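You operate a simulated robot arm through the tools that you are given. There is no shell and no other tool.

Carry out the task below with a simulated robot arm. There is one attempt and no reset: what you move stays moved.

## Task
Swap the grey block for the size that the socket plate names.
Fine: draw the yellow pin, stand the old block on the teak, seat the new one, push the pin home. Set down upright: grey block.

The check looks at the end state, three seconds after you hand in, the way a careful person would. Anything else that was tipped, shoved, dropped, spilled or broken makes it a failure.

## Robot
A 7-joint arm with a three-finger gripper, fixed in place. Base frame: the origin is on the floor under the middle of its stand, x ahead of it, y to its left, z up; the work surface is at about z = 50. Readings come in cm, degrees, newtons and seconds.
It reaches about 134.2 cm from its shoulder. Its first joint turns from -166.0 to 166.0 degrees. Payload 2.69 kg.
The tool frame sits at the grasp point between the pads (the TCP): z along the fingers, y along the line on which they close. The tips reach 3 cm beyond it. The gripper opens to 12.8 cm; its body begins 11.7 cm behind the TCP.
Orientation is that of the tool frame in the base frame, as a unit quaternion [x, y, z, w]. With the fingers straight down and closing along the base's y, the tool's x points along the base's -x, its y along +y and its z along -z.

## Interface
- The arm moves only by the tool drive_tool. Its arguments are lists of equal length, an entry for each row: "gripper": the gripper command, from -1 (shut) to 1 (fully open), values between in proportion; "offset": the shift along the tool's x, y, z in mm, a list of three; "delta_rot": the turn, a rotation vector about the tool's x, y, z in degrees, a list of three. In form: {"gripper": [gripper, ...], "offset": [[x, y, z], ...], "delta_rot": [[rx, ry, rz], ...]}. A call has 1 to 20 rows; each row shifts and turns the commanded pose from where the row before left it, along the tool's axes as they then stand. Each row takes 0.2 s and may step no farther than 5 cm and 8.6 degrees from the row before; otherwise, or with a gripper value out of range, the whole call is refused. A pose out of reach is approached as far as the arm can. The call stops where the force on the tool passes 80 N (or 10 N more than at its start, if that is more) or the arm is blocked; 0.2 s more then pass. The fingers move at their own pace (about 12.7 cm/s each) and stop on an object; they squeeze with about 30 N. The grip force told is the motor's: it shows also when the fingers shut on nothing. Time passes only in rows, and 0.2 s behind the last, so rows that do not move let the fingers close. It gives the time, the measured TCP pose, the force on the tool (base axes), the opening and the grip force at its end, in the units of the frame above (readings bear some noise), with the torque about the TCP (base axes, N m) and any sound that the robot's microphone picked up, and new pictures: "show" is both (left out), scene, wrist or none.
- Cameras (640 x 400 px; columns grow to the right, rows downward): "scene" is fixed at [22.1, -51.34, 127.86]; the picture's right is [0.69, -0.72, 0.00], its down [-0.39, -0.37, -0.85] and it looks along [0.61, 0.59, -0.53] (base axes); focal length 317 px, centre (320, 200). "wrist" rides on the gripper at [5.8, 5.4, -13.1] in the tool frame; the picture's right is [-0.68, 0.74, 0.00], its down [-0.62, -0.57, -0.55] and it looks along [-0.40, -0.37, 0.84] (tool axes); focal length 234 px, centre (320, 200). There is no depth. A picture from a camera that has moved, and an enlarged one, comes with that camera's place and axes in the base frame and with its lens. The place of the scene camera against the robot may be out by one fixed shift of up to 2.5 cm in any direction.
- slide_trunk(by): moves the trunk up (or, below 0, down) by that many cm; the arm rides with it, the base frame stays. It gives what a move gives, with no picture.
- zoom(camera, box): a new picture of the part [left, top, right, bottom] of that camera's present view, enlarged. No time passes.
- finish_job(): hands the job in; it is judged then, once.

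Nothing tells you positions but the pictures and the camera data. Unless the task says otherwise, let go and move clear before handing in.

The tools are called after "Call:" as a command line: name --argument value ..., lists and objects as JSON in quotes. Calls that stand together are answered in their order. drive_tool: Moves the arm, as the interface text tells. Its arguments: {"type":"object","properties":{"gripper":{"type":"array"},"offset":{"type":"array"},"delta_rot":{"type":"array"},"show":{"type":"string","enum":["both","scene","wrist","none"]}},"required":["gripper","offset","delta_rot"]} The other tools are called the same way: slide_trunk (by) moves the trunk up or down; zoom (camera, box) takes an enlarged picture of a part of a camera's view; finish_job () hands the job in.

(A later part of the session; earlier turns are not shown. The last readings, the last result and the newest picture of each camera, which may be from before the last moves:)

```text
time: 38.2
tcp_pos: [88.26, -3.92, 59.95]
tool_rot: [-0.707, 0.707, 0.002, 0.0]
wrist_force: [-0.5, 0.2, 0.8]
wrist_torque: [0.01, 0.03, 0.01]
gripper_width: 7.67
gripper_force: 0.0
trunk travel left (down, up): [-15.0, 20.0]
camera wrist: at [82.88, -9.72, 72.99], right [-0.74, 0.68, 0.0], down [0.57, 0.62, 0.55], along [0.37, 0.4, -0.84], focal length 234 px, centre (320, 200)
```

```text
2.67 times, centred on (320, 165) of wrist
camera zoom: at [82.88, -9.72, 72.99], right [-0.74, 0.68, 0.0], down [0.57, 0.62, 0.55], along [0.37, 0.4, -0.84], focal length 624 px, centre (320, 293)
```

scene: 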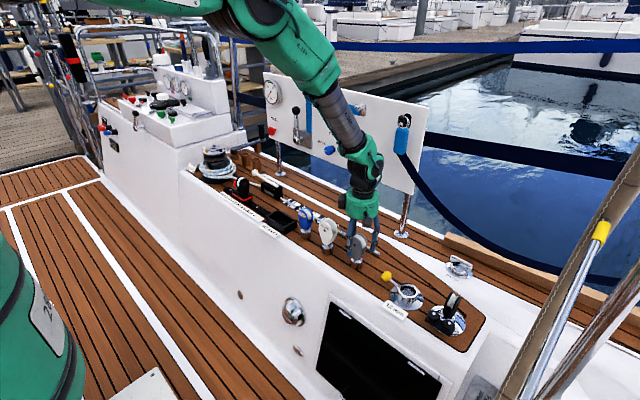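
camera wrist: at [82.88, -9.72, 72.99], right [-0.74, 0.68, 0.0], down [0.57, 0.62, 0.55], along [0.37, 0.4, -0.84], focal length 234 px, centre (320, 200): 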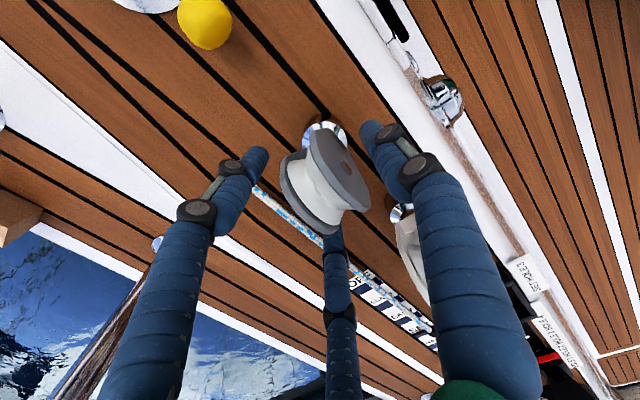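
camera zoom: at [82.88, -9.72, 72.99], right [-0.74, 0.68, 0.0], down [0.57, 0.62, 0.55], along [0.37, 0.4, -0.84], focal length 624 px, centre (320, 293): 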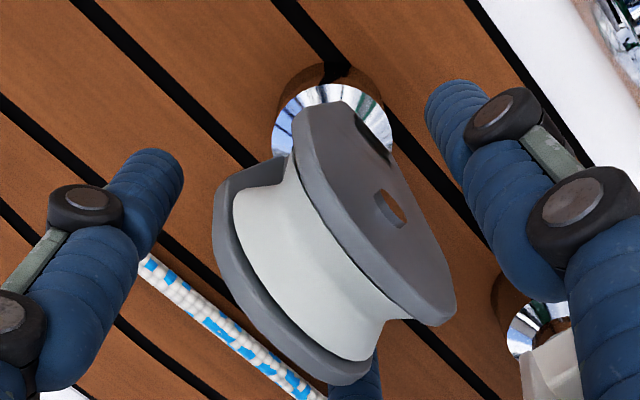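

The grey block stands upright on its own on the teak. I'll rise straight up and then move over the white 12 mm block to look.

Call:
drive_tool --gripper '[0.2, 0.2, 0.2, 0.3, 0.3, 0.3, 0.3, 0.3]' --offset '[[0, 0, -20], [0, 0, -35], [0, 0, -40], [0, 0, -35], [-40, 6, 0], [-40, 6, 0], [-41, 6, 0], [0, 0, 0]]' --delta_rot '[[0, 0, 0], [0, 0, 0], [0, 0, 0], [0, 0, 0], [0, 0, 0], [0, 0, 0], [0, 0, 0], [0, 0, 0]]' --show "both"

Call:
zoom --camera "scene" --box '[300, 190, 380, 280]'

Call:
zoom --camera "wrist" --box '[250, 70, 390, 180]'

```text
time: 40.0
tcp_pos: [86.58, 8.26, 72.91]
tool_rot: [-0.707, 0.707, 0.001, -0.001]
wrist_force: [0.1, 0.6, 0.0]
wrist_torque: [0.01, 0.01, -0.03]
gripper_width: 8.33
gripper_force: 0.1
trunk travel left (down, up): [-15.0, 20.0]
camera wrist: at [81.11, 2.44, 85.93], right [-0.74, 0.68, 0.0], down [0.57, 0.62, 0.55], along [0.37, 0.4, -0.84], focal length 234 px, centre (320, 200)
```

scene: 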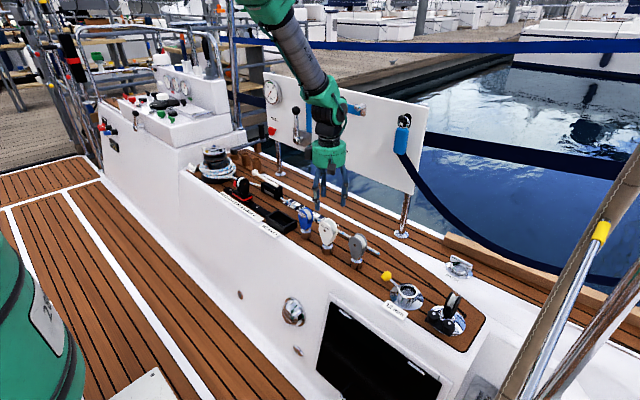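
wrist: 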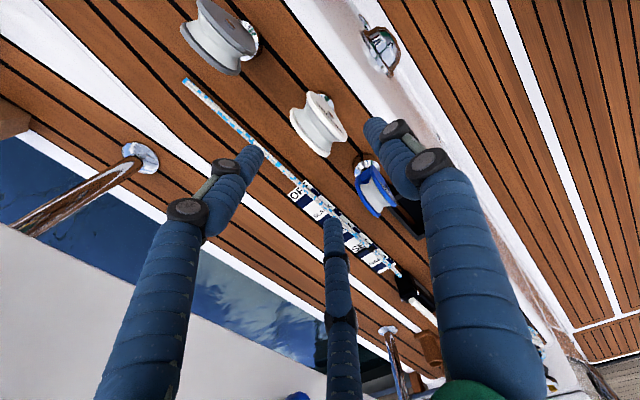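

```text
4.44 times, centred on (340, 235) of scene
camera zoom: at [22.1, -51.34, 127.86], right [0.69, -0.72, 0.0], down [-0.39, -0.37, -0.85], along [0.61, 0.59, -0.53], focal length 1408 px, centre (231, 44)
```

zoom: 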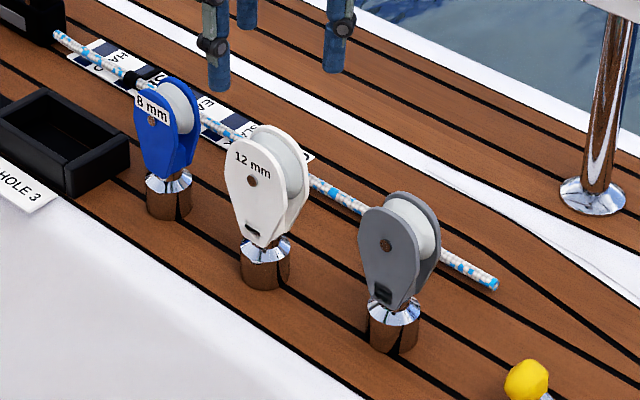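

```text
3.64 times, centred on (320, 125) of wrist
camera zoom: at [81.11, 2.44, 85.93], right [-0.74, 0.68, 0.0], down [0.57, 0.62, 0.55], along [0.37, 0.4, -0.84], focal length 852 px, centre (320, 473)
```

zoom: 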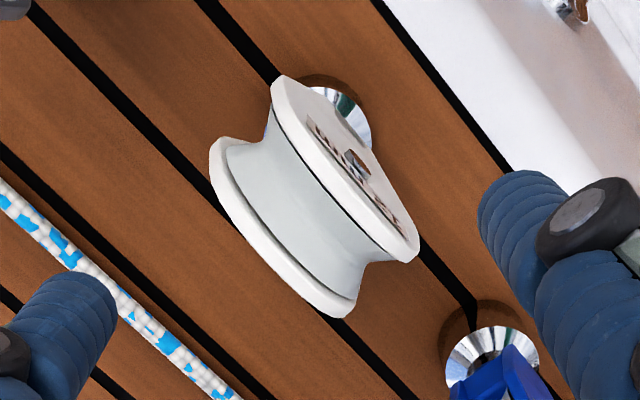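

Call:
zoom --camera "wrist" --box '[160, 0, 300, 100]'

Call:
zoom --camera "wrist" --box '[285, 80, 355, 165]'

```text
4.00 times, centred on (230, 50) of wrist
camera zoom: at [81.11, 2.44, 85.93], right [-0.74, 0.68, 0.0], down [0.57, 0.62, 0.55], along [0.37, 0.4, -0.84], focal length 937 px, centre (680, 800)
```

zoom: 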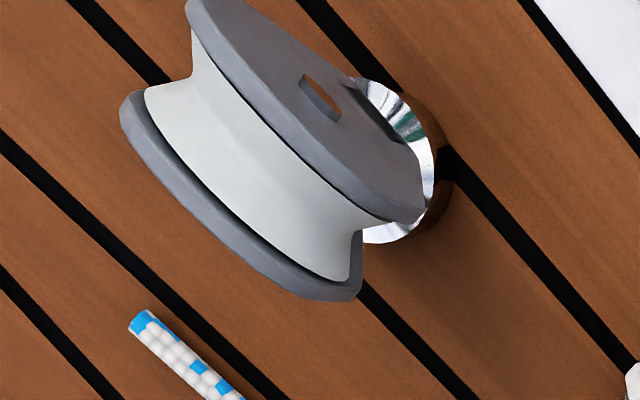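

```text
4.71 times, centred on (320, 122) of wrist
camera zoom: at [81.11, 2.44, 85.93], right [-0.74, 0.68, 0.0], down [0.57, 0.62, 0.55], along [0.37, 0.4, -0.84], focal length 1102 px, centre (320, 565)
```

zoom: 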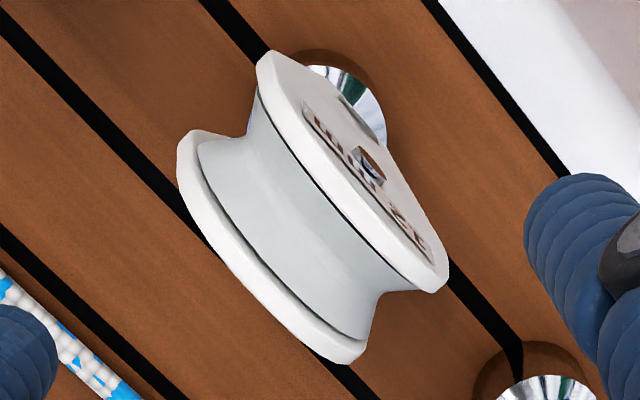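

Checking against the grey block's known place, the white block's axis is about (85.5, 7.3), with its sheave axis at z ≈ 61. I'll centre over it, go down partway and look again.

Call:
drive_tool --gripper '[0.3, 0.3, 0.3, 0.3, 0.3, 0.3]' --offset '[[9.5, -1, 0], [0, 0, 30], [0, 0, 35], [0, 0, 35], [0, 0, 21], [0, 0, 0]]' --delta_rot '[[0, 0, 0], [0, 0, 0], [0, 0, 0], [0, 0, 0], [0, 0, 0], [0, 0, 0]]' --show "both"

Call:
zoom --camera "wrist" --box '[240, 110, 400, 240]'

Call:
zoom --camera "scene" --box '[290, 190, 370, 280]'

```text
time: 41.4
tcp_pos: [86.42, 7.18, 60.94]
tool_rot: [0.708, -0.707, -0.001, 0.0]
wrist_force: [0.0, -0.6, 0.2]
wrist_torque: [0.04, 0.03, -0.02]
gripper_width: 8.32
gripper_force: 0.1
trunk travel left (down, up): [-15.0, 20.0]
camera wrist: at [81.13, 1.41, 73.87], right [-0.74, 0.68, 0.0], down [0.57, 0.62, 0.55], along [0.37, 0.4, -0.84], focal length 234 px, centre (320, 200)
```

scene: 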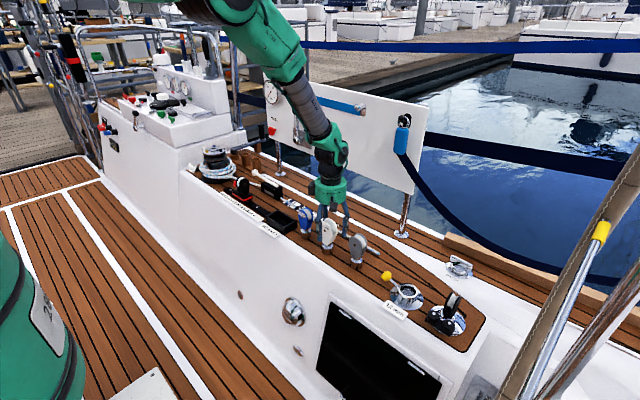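
wrist: 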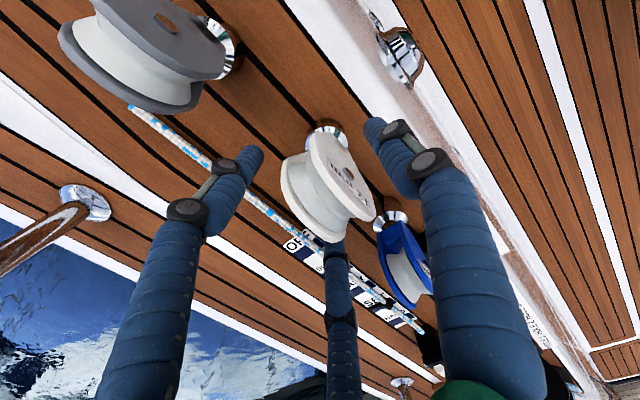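

```text
3.08 times, centred on (320, 175) of wrist
camera zoom: at [81.13, 1.41, 73.87], right [-0.74, 0.68, 0.0], down [0.57, 0.62, 0.55], along [0.37, 0.4, -0.84], focal length 720 px, centre (320, 277)
```

zoom: 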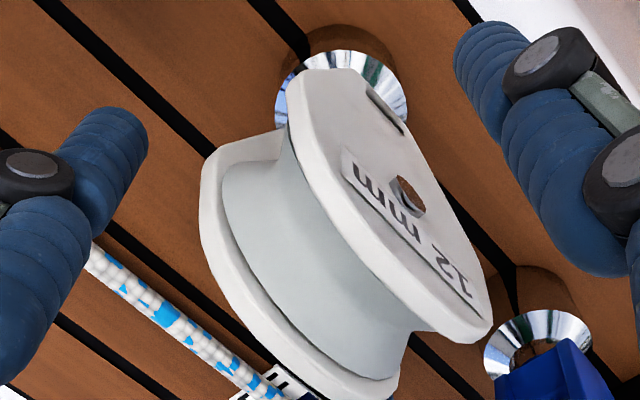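

```text
4.44 times, centred on (330, 235) of scene
camera zoom: at [22.1, -51.34, 127.86], right [0.69, -0.72, 0.0], down [-0.39, -0.37, -0.85], along [0.61, 0.59, -0.53], focal length 1408 px, centre (276, 44)
```

zoom: 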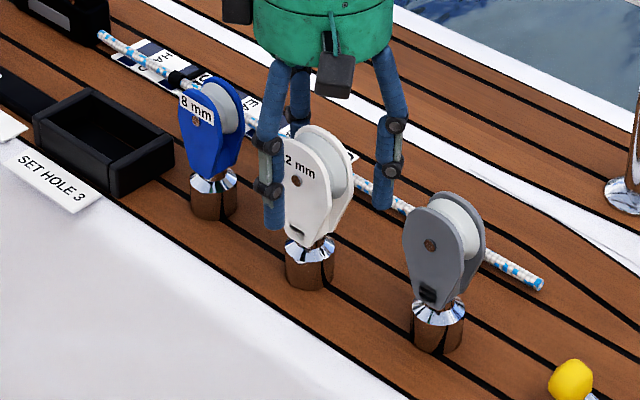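

The white block sits between the fingers just as the grey one did when correctly centred. I'll close slowly.

Call:
drive_tool --gripper '[0.1, -0.05, -0.15, -0.2, -0.25, -0.3, -0.35, -0.35]' --offset '[[0, 0, 0], [0, 0, 0], [0, 0, 0], [0, 0, 0], [0, 0, 0], [0, 0, 0], [0, 0, 0], [0, 0, 0]]' --delta_rot '[[0, 0, 0], [0, 0, 0], [0, 0, 0], [0, 0, 0], [0, 0, 0], [0, 0, 0], [0, 0, 0], [0, 0, 0]]' --show "both"

Call:
zoom --camera "wrist" --box '[240, 110, 400, 240]'

Call:
zoom --camera "scene" --box '[290, 190, 370, 280]'

```text
time: 43.2
tcp_pos: [86.4, 7.31, 60.97]
tool_rot: [-0.707, 0.707, 0.0, 0.0]
wrist_force: [1.0, 0.2, 0.9]
wrist_torque: [-0.06, -0.08, 0.01]
gripper_width: 4.44
gripper_force: 30.2
trunk travel left (down, up): [-15.0, 20.0]
camera wrist: at [81.11, 1.41, 73.92], right [-0.74, 0.68, 0.0], down [0.57, 0.62, 0.55], along [0.37, 0.4, -0.84], focal length 234 px, centre (320, 200)
```

scene: 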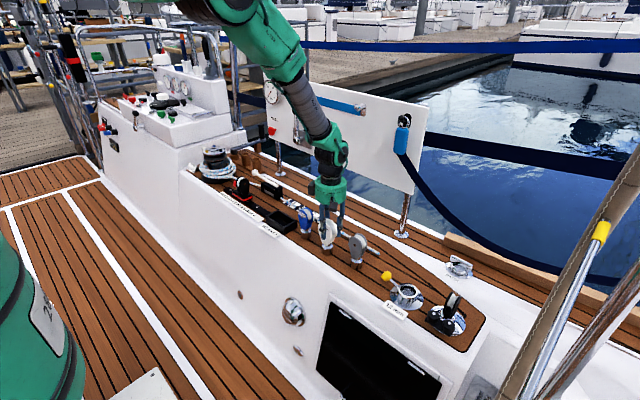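
wrist: 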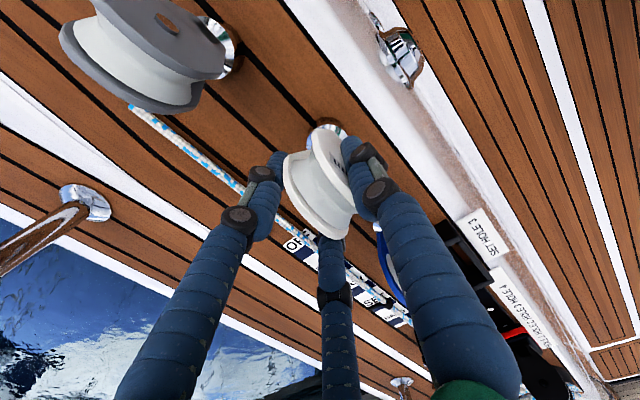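

```text
3.08 times, centred on (320, 175) of wrist
camera zoom: at [81.11, 1.41, 73.92], right [-0.74, 0.68, 0.0], down [0.57, 0.62, 0.55], along [0.37, 0.4, -0.84], focal length 720 px, centre (320, 277)
```

zoom: 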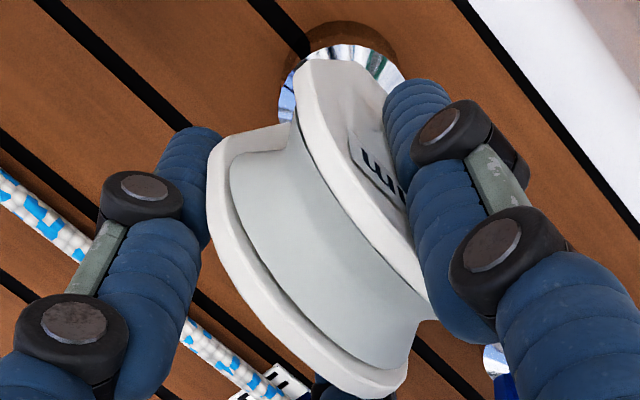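

```text
4.44 times, centred on (330, 235) of scene
camera zoom: at [22.1, -51.34, 127.86], right [0.69, -0.72, 0.0], down [-0.39, -0.37, -0.85], along [0.61, 0.59, -0.53], focal length 1408 px, centre (276, 44)
```

zoom: 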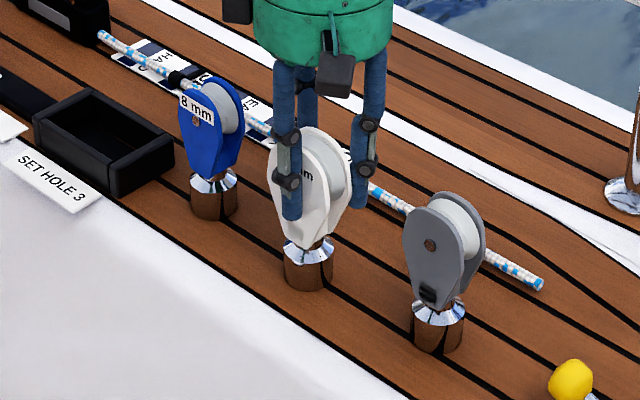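

The white block is held (4.44 cm) with almost no side load. I'll lift slowly and check how it hangs.

Call:
drive_tool --gripper '[-1, -1, -1, -1, -1, -1, -1, -1]' --offset '[[0, 0, 0], [0, 0, -4], [0, 0, -8], [0, 0, -20], [0, 0, -30], [0, 0, -35], [0, 0, -20], [0, 0, 0]]' --delta_rot '[[0, 0, 0], [0, 0, 0], [0, 0, 0], [0, 0, 0], [0, 0, 0], [0, 0, 0], [0, 0, 0], [0, 0, 0]]' --show "both"

Call:
zoom --camera "scene" --box '[310, 170, 380, 250]'

Call:
zoom --camera "wrist" --box '[240, 110, 400, 240]'

```text
time: 45.0
tcp_pos: [86.6, 7.27, 72.56]
tool_rot: [0.707, -0.707, -0.001, 0.0]
wrist_force: [-0.1, -0.2, -3.7]
wrist_torque: [0.01, -0.08, 0.02]
gripper_width: 4.41
gripper_force: 30.0
trunk travel left (down, up): [-15.0, 20.0]
camera wrist: at [81.08, 1.36, 85.65], right [-0.74, 0.68, 0.0], down [0.57, 0.62, 0.55], along [0.37, 0.4, -0.84], focal length 234 px, centre (320, 200)
```

scene: 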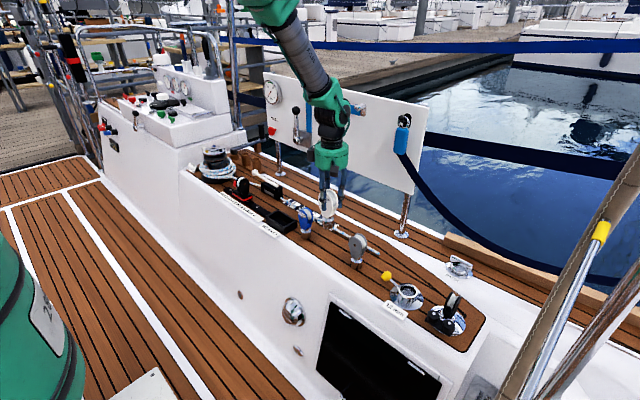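
wrist: 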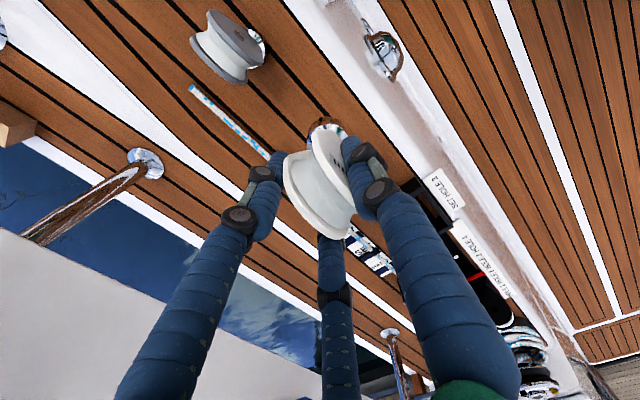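

```text
5.00 times, centred on (345, 210) of scene
camera zoom: at [22.1, -51.34, 127.86], right [0.69, -0.72, 0.0], down [-0.39, -0.37, -0.85], along [0.61, 0.59, -0.53], focal length 1584 px, centre (195, 150)
```

zoom: 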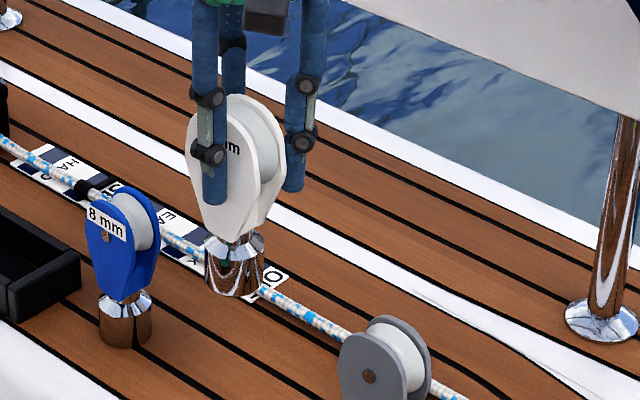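

```text
3.08 times, centred on (320, 175) of wrist
camera zoom: at [81.08, 1.36, 85.65], right [-0.74, 0.68, 0.0], down [0.57, 0.62, 0.55], along [0.37, 0.4, -0.84], focal length 720 px, centre (320, 277)
```

zoom: 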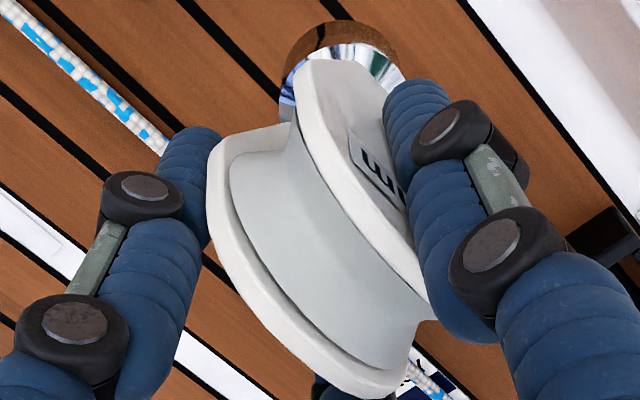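

The white block hangs straight (about 4 N). Its bottom is at z ≈ 61.6, which would strike the grey block (top ≈ 63) on the way, so I'll raise it first, then carry it over to the socket.

Call:
drive_tool --gripper '[-1, -1, -1, -1, -1, -1, -1, -1, -1, -1, -1, -1, -1]' --offset '[[0, 0, -25], [0, 0, -30], [0, 0, -20], [20, -2, 0], [38, -2, 0], [40, -2, 0], [40, -2, 0], [40, -2, 0], [40, -2, 0], [40, -2, 0], [28, -2, 0], [20, -1, 0], [0, 0, 0]]' --delta_rot '[[0, 0, 0], [0, 0, 0], [0, 0, 0], [0, 0, 0], [0, 0, 0], [0, 0, 0], [0, 0, 0], [0, 0, 0], [0, 0, 0], [0, 0, 0], [0, 0, 0], [0, 0, 0], [0, 0, 0]]' --show "both"

Call:
zoom --camera "scene" --box '[360, 180, 460, 310]'

Call:
zoom --camera "wrist" --box '[250, 60, 390, 200]'

```text
time: 47.8
tcp_pos: [88.32, -23.51, 79.98]
tool_rot: [0.707, -0.707, -0.001, 0.0]
wrist_force: [-0.3, -0.5, -3.8]
wrist_torque: [-0.01, 0.0, -0.04]
gripper_width: 4.4
gripper_force: 29.9
trunk travel left (down, up): [-15.0, 20.0]
camera wrist: at [82.93, -29.29, 93.06], right [-0.74, 0.68, 0.0], down [0.57, 0.62, 0.55], along [0.37, 0.41, -0.84], focal length 234 px, centre (320, 200)
```

scene: 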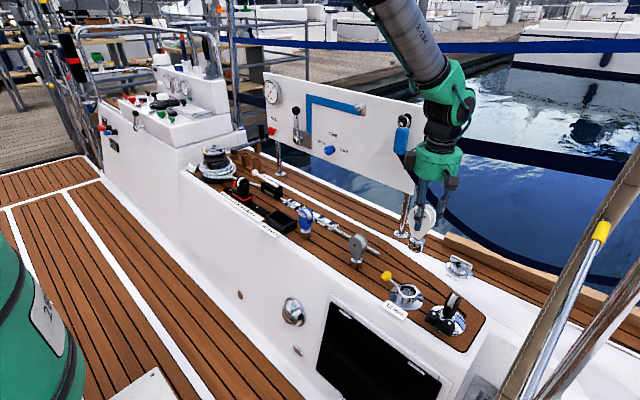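
wrist: 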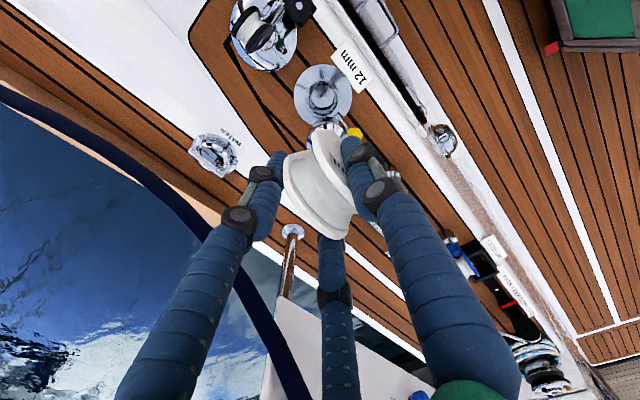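

```text
3.08 times, centred on (410, 245) of scene
camera zoom: at [22.1, -51.34, 127.86], right [0.69, -0.72, 0.0], down [-0.39, -0.37, -0.85], along [0.61, 0.59, -0.53], focal length 975 px, centre (43, 62)
```

zoom: 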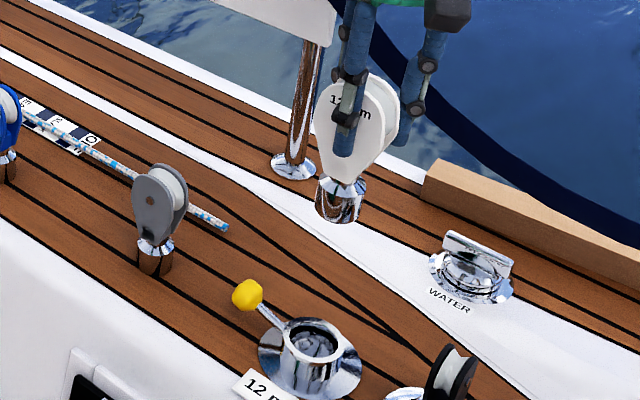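

```text
2.86 times, centred on (320, 130) of wrist
camera zoom: at [82.93, -29.29, 93.06], right [-0.74, 0.68, 0.0], down [0.57, 0.62, 0.55], along [0.37, 0.41, -0.84], focal length 669 px, centre (320, 400)
```

zoom: 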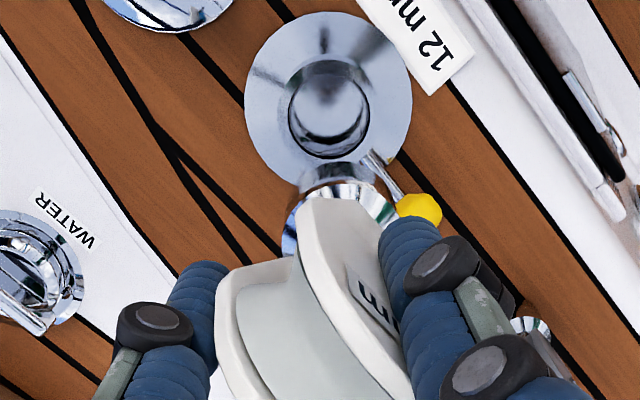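

The way is clear. I'll lower until the shank is about 1.3 cm above the socket's rim and compare the centres there.

Call:
drive_tool --gripper '[-1, -1, -1, -1, -1, -1, -1]' --offset '[[-1, 1, 25], [0, 0, 40], [0, 0, 35], [0, 0, 25], [0, 0, 14], [0, 0, 8], [0, 0, 0]]' --delta_rot '[[0, 0, 0], [0, 0, 0], [0, 0, 0], [0, 0, 0], [0, 0, 0], [0, 0, 0], [0, 0, 0]]' --show "both"

Call:
zoom --camera "scene" --box '[380, 235, 440, 310]'

Call:
zoom --camera "wrist" --box '[270, 80, 370, 160]'

```text
time: 49.4
tcp_pos: [88.12, -23.31, 65.24]
tool_rot: [-0.707, 0.707, 0.001, 0.001]
wrist_force: [0.6, 0.6, -4.2]
wrist_torque: [0.01, -0.02, 0.02]
gripper_width: 4.39
gripper_force: 30.0
trunk travel left (down, up): [-15.0, 20.0]
camera wrist: at [82.79, -29.11, 78.24], right [-0.74, 0.68, 0.0], down [0.57, 0.62, 0.55], along [0.37, 0.4, -0.84], focal length 234 px, centre (320, 200)
```

scene: 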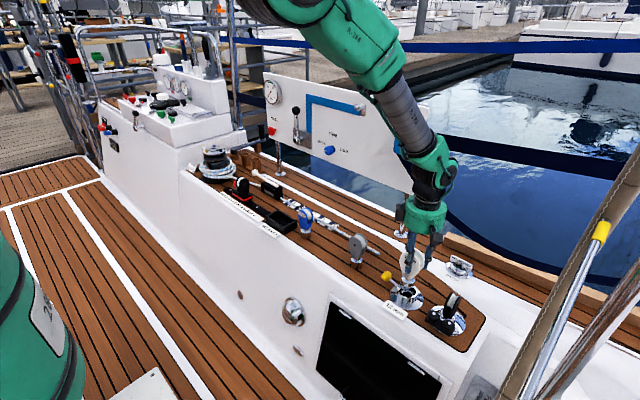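
wrist: 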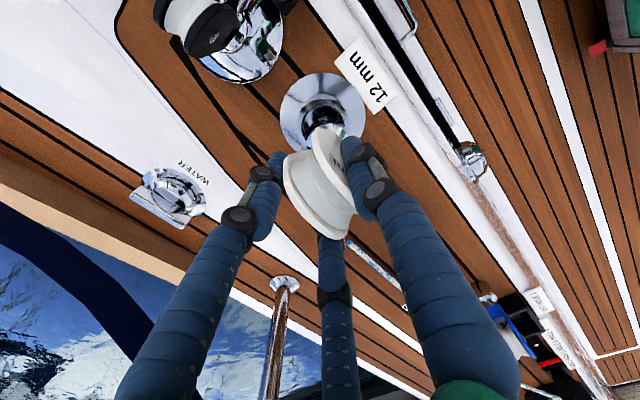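

```text
5.33 times, centred on (410, 272) of scene
camera zoom: at [22.1, -51.34, 127.86], right [0.69, -0.72, 0.0], down [-0.39, -0.37, -0.85], along [0.61, 0.59, -0.53], focal length 1690 px, centre (-160, -187)
```

zoom: 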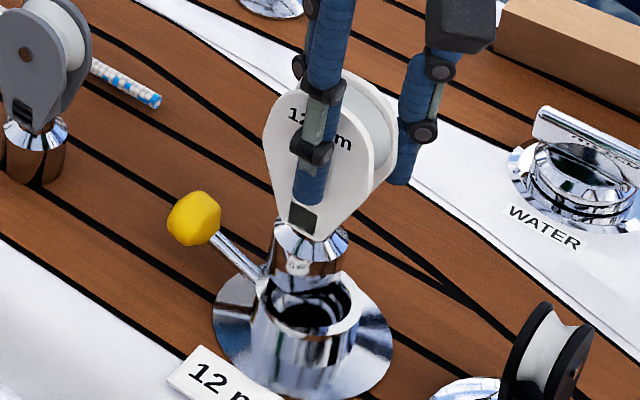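

```text
5.00 times, centred on (320, 120) of wrist
camera zoom: at [82.79, -29.11, 78.24], right [-0.74, 0.68, 0.0], down [0.57, 0.62, 0.55], along [0.37, 0.4, -0.84], focal length 1171 px, centre (320, 600)
```

zoom: 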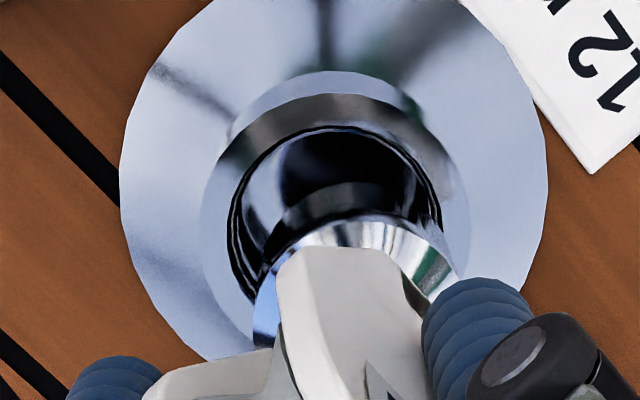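

Call:
zoom --camera "scene" --box '[394, 268, 424, 298]'

Call:
zoom --camera "wrist" --box '[295, 85, 355, 135]'

```text
13.33 times, centred on (409, 283) of scene
camera zoom: at [22.1, -51.34, 127.86], right [0.69, -0.72, 0.0], down [-0.39, -0.37, -0.85], along [0.61, 0.59, -0.53], focal length 4225 px, centre (-867, -907)
```

zoom: 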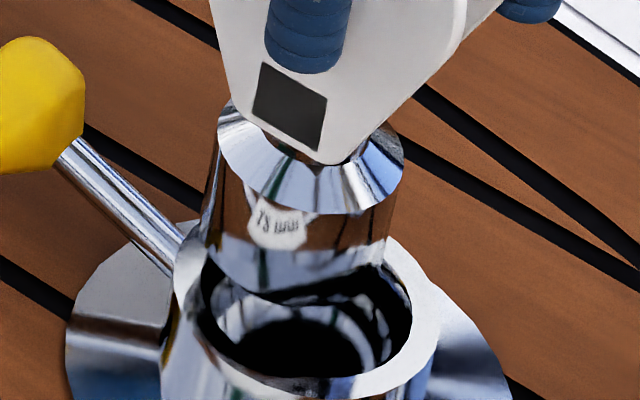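

```text
8.00 times, centred on (325, 110) of wrist
camera zoom: at [82.79, -29.11, 78.24], right [-0.74, 0.68, 0.0], down [0.57, 0.62, 0.55], along [0.37, 0.4, -0.84], focal length 1873 px, centre (280, 920)
```

zoom: 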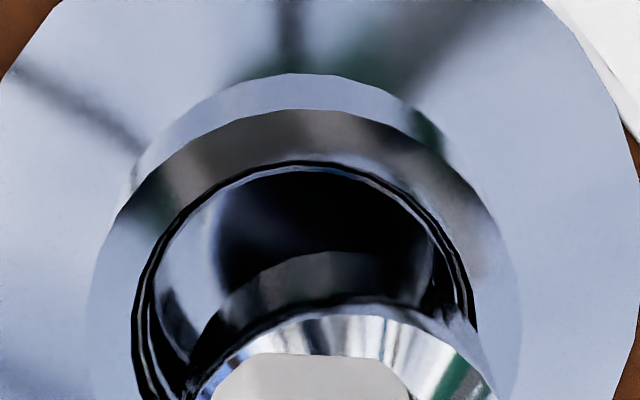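

From both views the shank needs to go about 5 mm toward -y to be concentric with the bore (radial clearance about 4 mm). I'll shift and re-check.

Call:
drive_tool --gripper '[-1, -1, -1]' --offset '[[5, 0, 0], [0, 0, 3], [0, 0, 0]]' --delta_rot '[[0, 0, 0], [0, 0, 0], [0, 0, 0]]' --show "scene"

Call:
zoom --camera "scene" --box '[394, 268, 424, 298]'

Call:
zoom --camera "wrist" --box '[295, 85, 355, 135]'

```text
time: 50.2
tcp_pos: [88.18, -23.75, 65.06]
tool_rot: [-0.707, 0.707, 0.002, 0.0]
wrist_force: [0.1, -0.3, -3.7]
wrist_torque: [0.03, -0.04, 0.01]
gripper_width: 4.38
gripper_force: 29.8
trunk travel left (down, up): [-15.0, 20.0]
```

scene: 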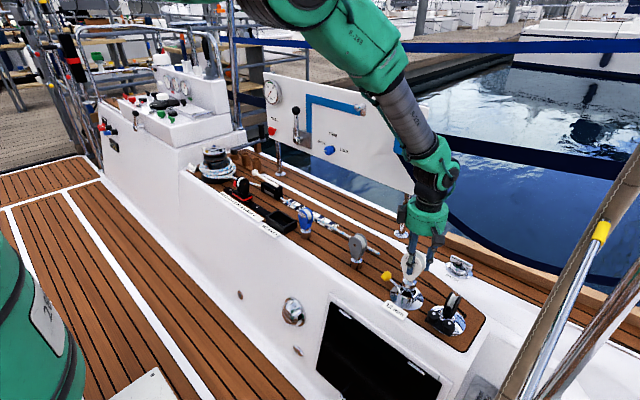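

```text
13.33 times, centred on (409, 283) of scene
camera zoom: at [22.1, -51.34, 127.86], right [0.69, -0.72, 0.0], down [-0.39, -0.37, -0.85], along [0.61, 0.59, -0.53], focal length 4225 px, centre (-867, -907)
```

zoom: 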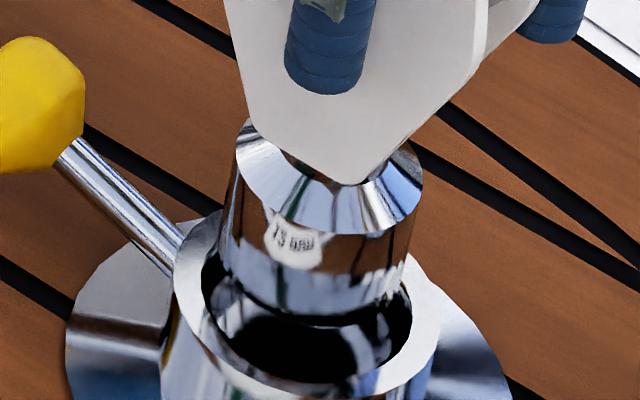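

```text
8.00 times, centred on (325, 110) of wrist
camera zoom: at [82.79, -29.62, 78.0], right [-0.74, 0.68, 0.0], down [0.57, 0.62, 0.55], along [0.37, 0.4, -0.84], focal length 1873 px, centre (280, 920)
```

zoom: 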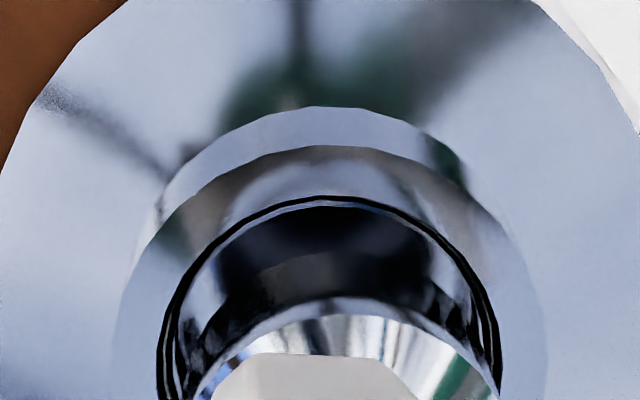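

Now shank and bore are concentric within about 1 mm in both views. I'll lower into the socket in small steps, watching the force.

Call:
drive_tool --gripper '[-1, -1, -1, -1, -1]' --offset '[[0, 0, 4], [0, 0, 4], [0, 0, 4], [0, 0, 4], [0, 0, 0]]' --delta_rot '[[0, 0, 0], [0, 0, 0], [0, 0, 0], [0, 0, 0], [0, 0, 0]]' --show "scene"

Call:
zoom --camera "scene" --box '[394, 268, 424, 298]'

Call:
zoom --camera "wrist" --box '[295, 85, 355, 135]'

```text
time: 51.4
tcp_pos: [88.27, -23.75, 63.65]
tool_rot: [0.707, -0.707, 0.001, -0.001]
wrist_force: [-2.8, -9.4, 28.0]
wrist_torque: [-0.22, 0.47, 0.15]
gripper_width: 4.42
gripper_force: 29.8
trunk travel left (down, up): [-15.0, 20.0]
```

scene: 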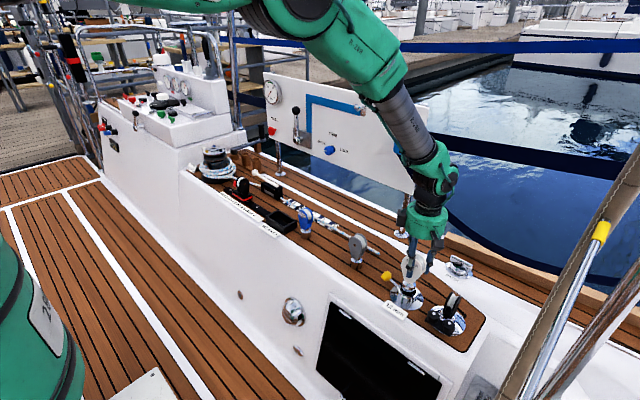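

```text
13.33 times, centred on (409, 283) of scene
camera zoom: at [22.1, -51.34, 127.86], right [0.69, -0.72, 0.0], down [-0.39, -0.37, -0.85], along [0.61, 0.59, -0.53], focal length 4225 px, centre (-867, -907)
```

zoom: 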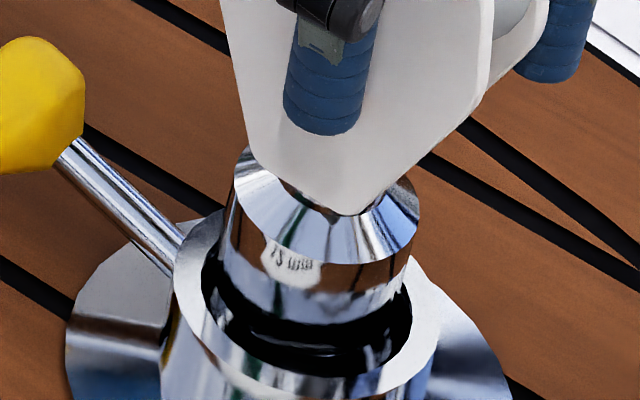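

```text
8.00 times, centred on (325, 110) of wrist
camera zoom: at [82.86, -29.68, 76.77], right [-0.74, 0.68, 0.0], down [0.56, 0.62, 0.55], along [0.37, 0.4, -0.83], focal length 1873 px, centre (280, 920)
```

zoom: 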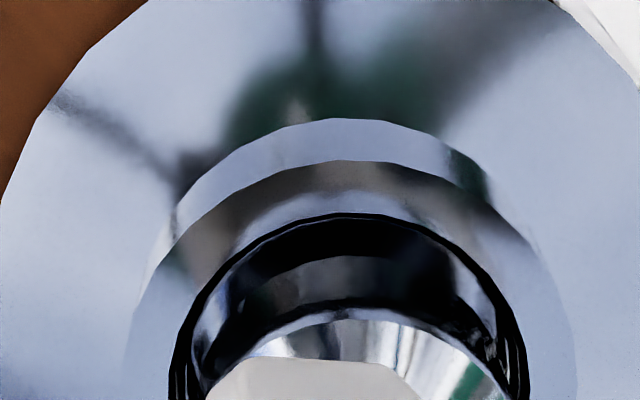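

The shank touches the chamfer, which pushes the tool toward -y (9 N) and slightly -x. I'll back off 2 mm, shift that way and try again.

Call:
drive_tool --gripper '[-1, -1, -1, -1, -1]' --offset '[[0, 0, -3], [2, 1, 0], [0, 0, 2], [0, 0, 1], [0, 0, 0]]' --delta_rot '[[0, 0, 0], [0, 0, 0], [0, 0, 0], [0, 0, 0], [0, 0, 0]]' --show "none"

```text
time: 52.6
tcp_pos: [88.08, -23.93, 63.53]
tool_rot: [0.707, -0.707, 0.001, 0.0]
wrist_force: [3.1, 1.0, 24.5]
wrist_torque: [0.7, -0.16, -0.05]
gripper_width: 4.39
gripper_force: 29.6
trunk travel left (down, up): [-15.0, 20.0]
```

The torque says the contact is on the +y edge of the shank, so I'll move a bit more toward -y.

Call:
drive_tool --gripper '[-1, -1, -1, -1, -1]' --offset '[[0, 0, -3], [2, 0, 0], [0, 0, 2], [0, 0, 1], [0, 0, 0]]' --delta_rot '[[0, 0, 0], [0, 0, 0], [0, 0, 0], [0, 0, 0], [0, 0, 0]]' --show "none"

```text
time: 53.8
tcp_pos: [88.06, -24.22, 63.3]
tool_rot: [0.707, -0.707, -0.002, 0.0]
wrist_force: [6.2, -2.2, -2.6]
wrist_torque: [-0.2, -0.62, -0.05]
gripper_width: 4.4
gripper_force: 30.6
trunk travel left (down, up): [-15.0, 20.0]
```

It slipped into the mouth (vertical load gone), now with a light +x side load. I'll ease +x by 1 mm and lower further.

Call:
drive_tool --gripper '[-1, -1, -1, -1, -1]' --offset '[[0, -1, 0], [0, 0, 2], [0, 0, 2], [0, 0, 2], [0, 0, 0]]' --delta_rot '[[0, 0, 0], [0, 0, 0], [0, 0, 0], [0, 0, 0], [0, 0, 0]]' --show "both"

Call:
zoom --camera "scene" --box '[394, 268, 424, 298]'

Call:
zoom --camera "wrist" --box '[280, 90, 360, 150]'

```text
time: 55.0
tcp_pos: [88.13, -24.04, 62.87]
tool_rot: [-0.707, 0.707, 0.002, 0.0]
wrist_force: [-0.2, -0.6, -3.0]
wrist_torque: [0.01, 0.0, 0.01]
gripper_width: 4.37
gripper_force: 29.8
trunk travel left (down, up): [-15.0, 20.0]
camera wrist: at [82.76, -29.98, 75.86], right [-0.74, 0.68, 0.0], down [0.57, 0.62, 0.55], along [0.37, 0.4, -0.84], focal length 234 px, centre (320, 200)
```

scene: 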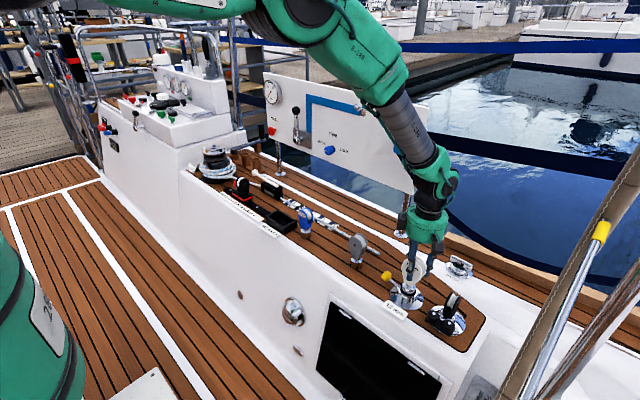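
wrist: 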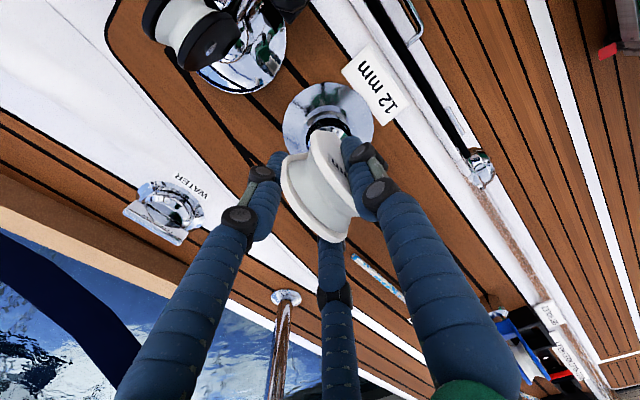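

```text
13.33 times, centred on (409, 283) of scene
camera zoom: at [22.1, -51.34, 127.86], right [0.69, -0.72, 0.0], down [-0.39, -0.37, -0.85], along [0.61, 0.59, -0.53], focal length 4225 px, centre (-867, -907)
```

zoom: 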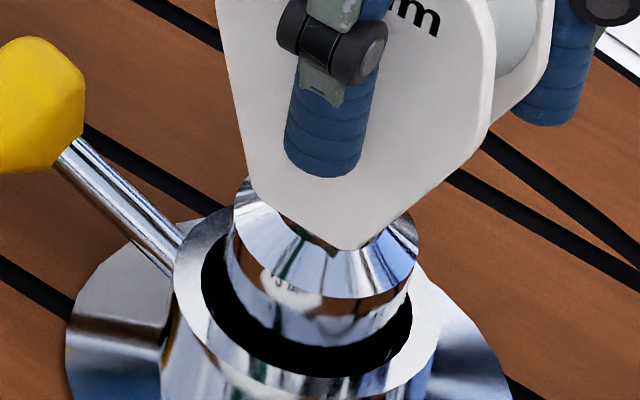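

```text
6.67 times, centred on (320, 120) of wrist
camera zoom: at [82.76, -29.98, 75.86], right [-0.74, 0.68, 0.0], down [0.57, 0.62, 0.55], along [0.37, 0.4, -0.84], focal length 1561 px, centre (320, 733)
```

zoom: 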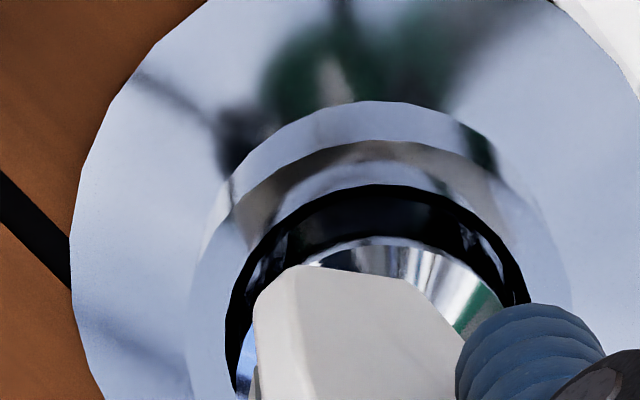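

It is entering cleanly with no side load. I'll keep lowering.

Call:
drive_tool --gripper '[-1, -1, -1, -1, -1]' --offset '[[0, 0, 2], [0, 0, 2], [0, 0, 2], [0, 0, 2], [0, 0, 0]]' --delta_rot '[[0, 0, 0], [0, 0, 0], [0, 0, 0], [0, 0, 0], [0, 0, 0]]' --show "none"

```text
time: 56.2
tcp_pos: [88.16, -24.08, 62.06]
tool_rot: [0.707, -0.707, -0.002, -0.001]
wrist_force: [0.7, 0.4, -3.6]
wrist_torque: [-0.04, -0.03, 0.03]
gripper_width: 4.38
gripper_force: 29.8
trunk travel left (down, up): [-15.0, 20.0]
```

Call:
drive_tool --gripper '[-1, -1, -1, -1]' --offset '[[0, 0, 2], [0, 0, 2], [0, 0, 1], [0, 0, 0]]' --delta_rot '[[0, 0, 0], [0, 0, 0], [0, 0, 0], [0, 0, 0]]' --show "none"

```text
time: 57.2
tcp_pos: [88.09, -24.06, 61.5]
tool_rot: [-0.707, 0.707, 0.001, 0.001]
wrist_force: [-0.4, -0.7, -3.3]
wrist_torque: [-0.02, -0.07, -0.03]
gripper_width: 4.4
gripper_force: 29.7
trunk travel left (down, up): [-15.0, 20.0]
```

Call:
drive_tool --gripper '[-1, -1]' --offset '[[0, 0, 2], [0, 0, 0]]' --delta_rot '[[0, 0, 0], [0, 0, 0]]' --show "none"

Call:
drive_tool --gripper '[-1, -1]' --offset '[[0, 0, 2], [0, 0, 0]]' --delta_rot '[[0, 0, 0], [0, 0, 0]]' --show "both"

Call:
zoom --camera "scene" --box '[390, 260, 430, 300]'

Call:
zoom --camera "wrist" --box '[280, 90, 360, 150]'

```text
time: 57.8
tcp_pos: [88.23, -24.25, 61.39]
tool_rot: [-0.707, 0.707, 0.001, 0.0]
wrist_force: [0.3, 0.1, -2.9]
wrist_torque: [-0.01, 0.0, -0.05]
gripper_width: 4.39
gripper_force: 29.8
trunk travel left (down, up): [-15.0, 20.0]
```

```text
time: 58.4
tcp_pos: [88.23, -24.26, 61.0]
tool_rot: [0.707, -0.707, -0.002, 0.0]
wrist_force: [0.4, 1.0, -3.4]
wrist_torque: [-0.02, 0.0, -0.04]
gripper_width: 4.41
gripper_force: 30.0
trunk travel left (down, up): [-15.0, 20.0]
camera wrist: at [82.75, -29.99, 74.13], right [-0.74, 0.68, 0.0], down [0.57, 0.62, 0.55], along [0.37, 0.4, -0.84], focal length 234 px, centre (320, 200)
```

scene: 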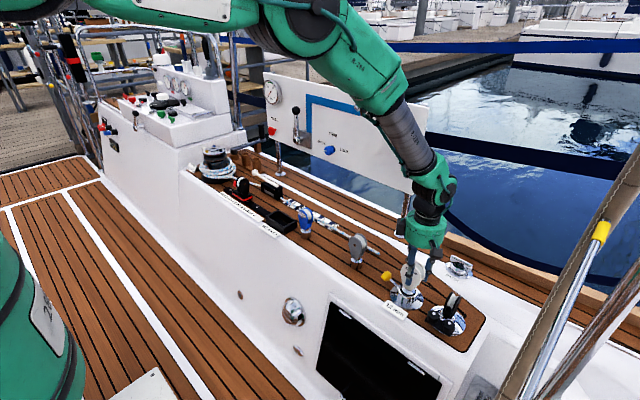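
wrist: 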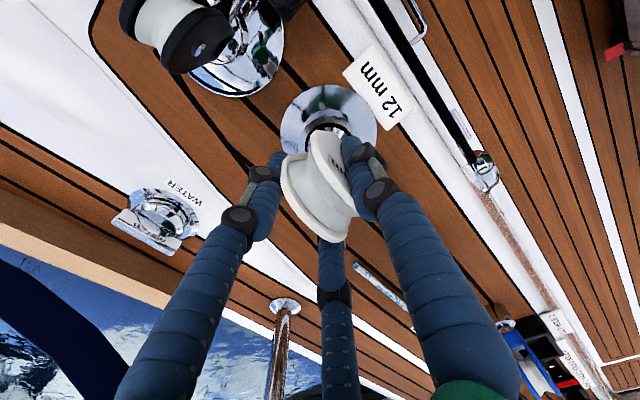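

```text
10.00 times, centred on (410, 280) of scene
camera zoom: at [22.1, -51.34, 127.86], right [0.69, -0.72, 0.0], down [-0.39, -0.37, -0.85], along [0.61, 0.59, -0.53], focal length 3168 px, centre (-580, -600)
```

zoom: 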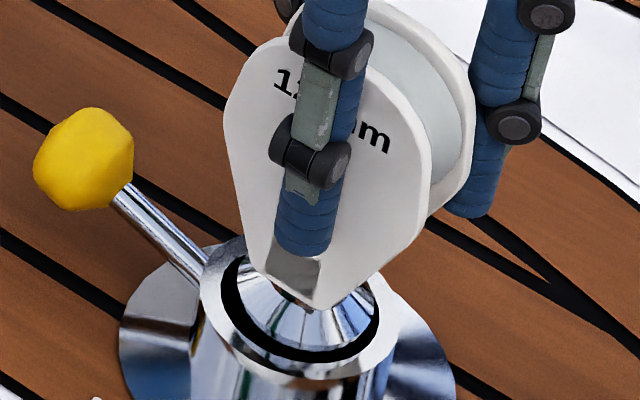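

```text
6.67 times, centred on (320, 120) of wrist
camera zoom: at [82.75, -29.99, 74.13], right [-0.74, 0.68, 0.0], down [0.57, 0.62, 0.55], along [0.37, 0.4, -0.84], focal length 1561 px, centre (320, 733)
```

zoom: 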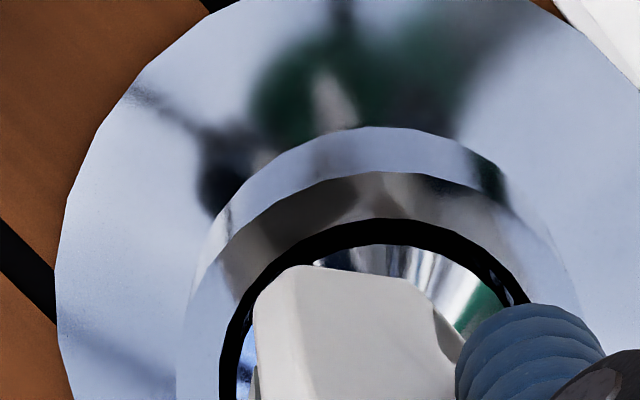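

The brim is now almost level with the rim, as the grey block's was. I'll continue in small steps to the bottom.

Call:
drive_tool --gripper '[-1, -1]' --offset '[[0, 0, 2], [0, 0, 0]]' --delta_rot '[[0, 0, 0], [0, 0, 0]]' --show "none"

Call:
drive_tool --gripper '[-1, -1]' --offset '[[0, 0, 2], [0, 0, 0]]' --delta_rot '[[0, 0, 0], [0, 0, 0]]' --show "none"

```text
time: 59.0
tcp_pos: [88.23, -24.12, 60.9]
tool_rot: [0.708, -0.706, 0.0, 0.0]
wrist_force: [-1.4, 2.4, 0.4]
wrist_torque: [0.12, 0.06, -0.03]
gripper_width: 4.4
gripper_force: 30.3
trunk travel left (down, up): [-15.0, 20.0]
```

```text
time: 59.6
tcp_pos: [88.22, -24.1, 60.91]
tool_rot: [-0.707, 0.707, -0.001, 0.0]
wrist_force: [-4.2, 6.1, 18.1]
wrist_torque: [0.27, 0.58, -0.13]
gripper_width: 4.37
gripper_force: 29.8
trunk travel left (down, up): [-15.0, 20.0]
```

It rests on the socket's floor (contact at tool z ≈ 60.9). I'll relieve the push and look before letting go.

Call:
drive_tool --gripper '[-1, -1]' --offset '[[0, 0, -1], [0, 0, 0]]' --delta_rot '[[0, 0, 0], [0, 0, 0]]' --show "both"

Call:
zoom --camera "scene" --box '[375, 260, 425, 310]'

Call:
zoom --camera "wrist" --box '[260, 80, 380, 200]'

```text
time: 60.2
tcp_pos: [88.22, -24.35, 60.8]
tool_rot: [-0.707, 0.707, -0.001, 0.001]
wrist_force: [2.9, 6.6, 12.6]
wrist_torque: [0.32, -0.1, -0.05]
gripper_width: 4.4
gripper_force: 30.1
trunk travel left (down, up): [-15.0, 20.0]
camera wrist: at [82.78, -30.0, 73.96], right [-0.74, 0.68, 0.0], down [0.56, 0.62, 0.55], along [0.37, 0.4, -0.84], focal length 234 px, centre (320, 200)
```

scene: 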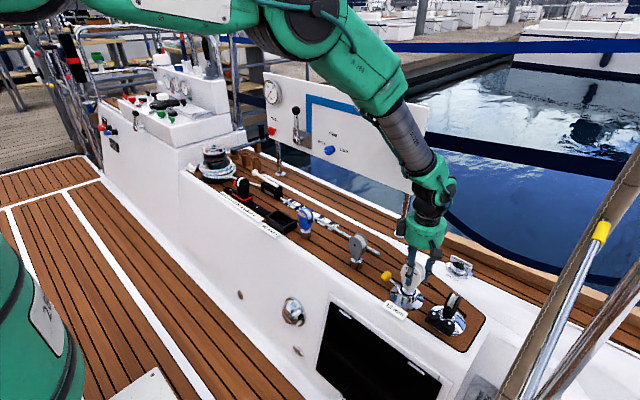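
wrist: 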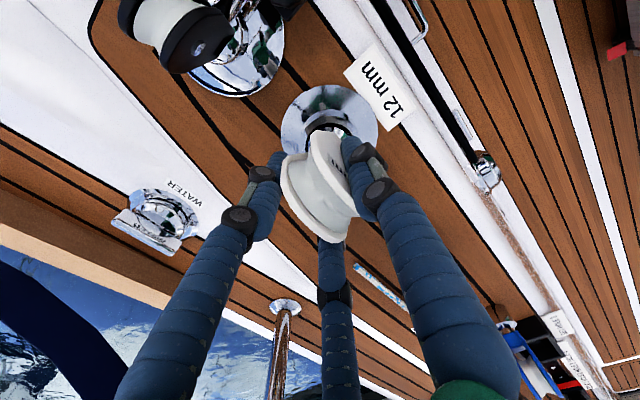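

```text
8.00 times, centred on (400, 285) of scene
camera zoom: at [22.1, -51.34, 127.86], right [0.69, -0.72, 0.0], down [-0.39, -0.37, -0.85], along [0.61, 0.59, -0.53], focal length 2535 px, centre (-320, -480)
```

zoom: 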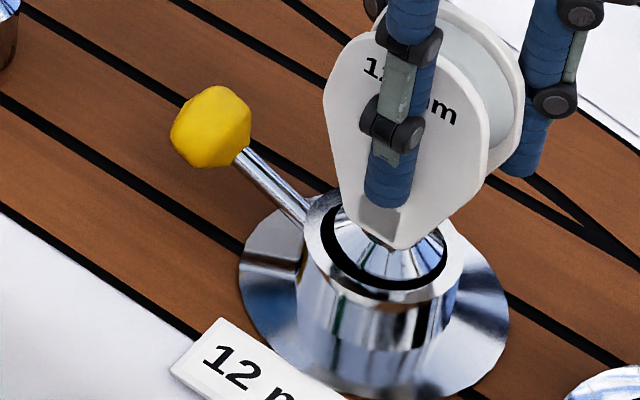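

```text
3.33 times, centred on (320, 140) of wrist
camera zoom: at [82.78, -30.0, 73.96], right [-0.74, 0.68, 0.0], down [0.56, 0.62, 0.55], along [0.37, 0.4, -0.84], focal length 781 px, centre (320, 400)
```

zoom: 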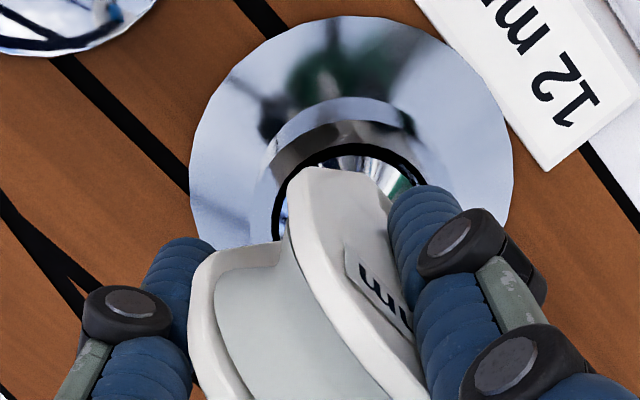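

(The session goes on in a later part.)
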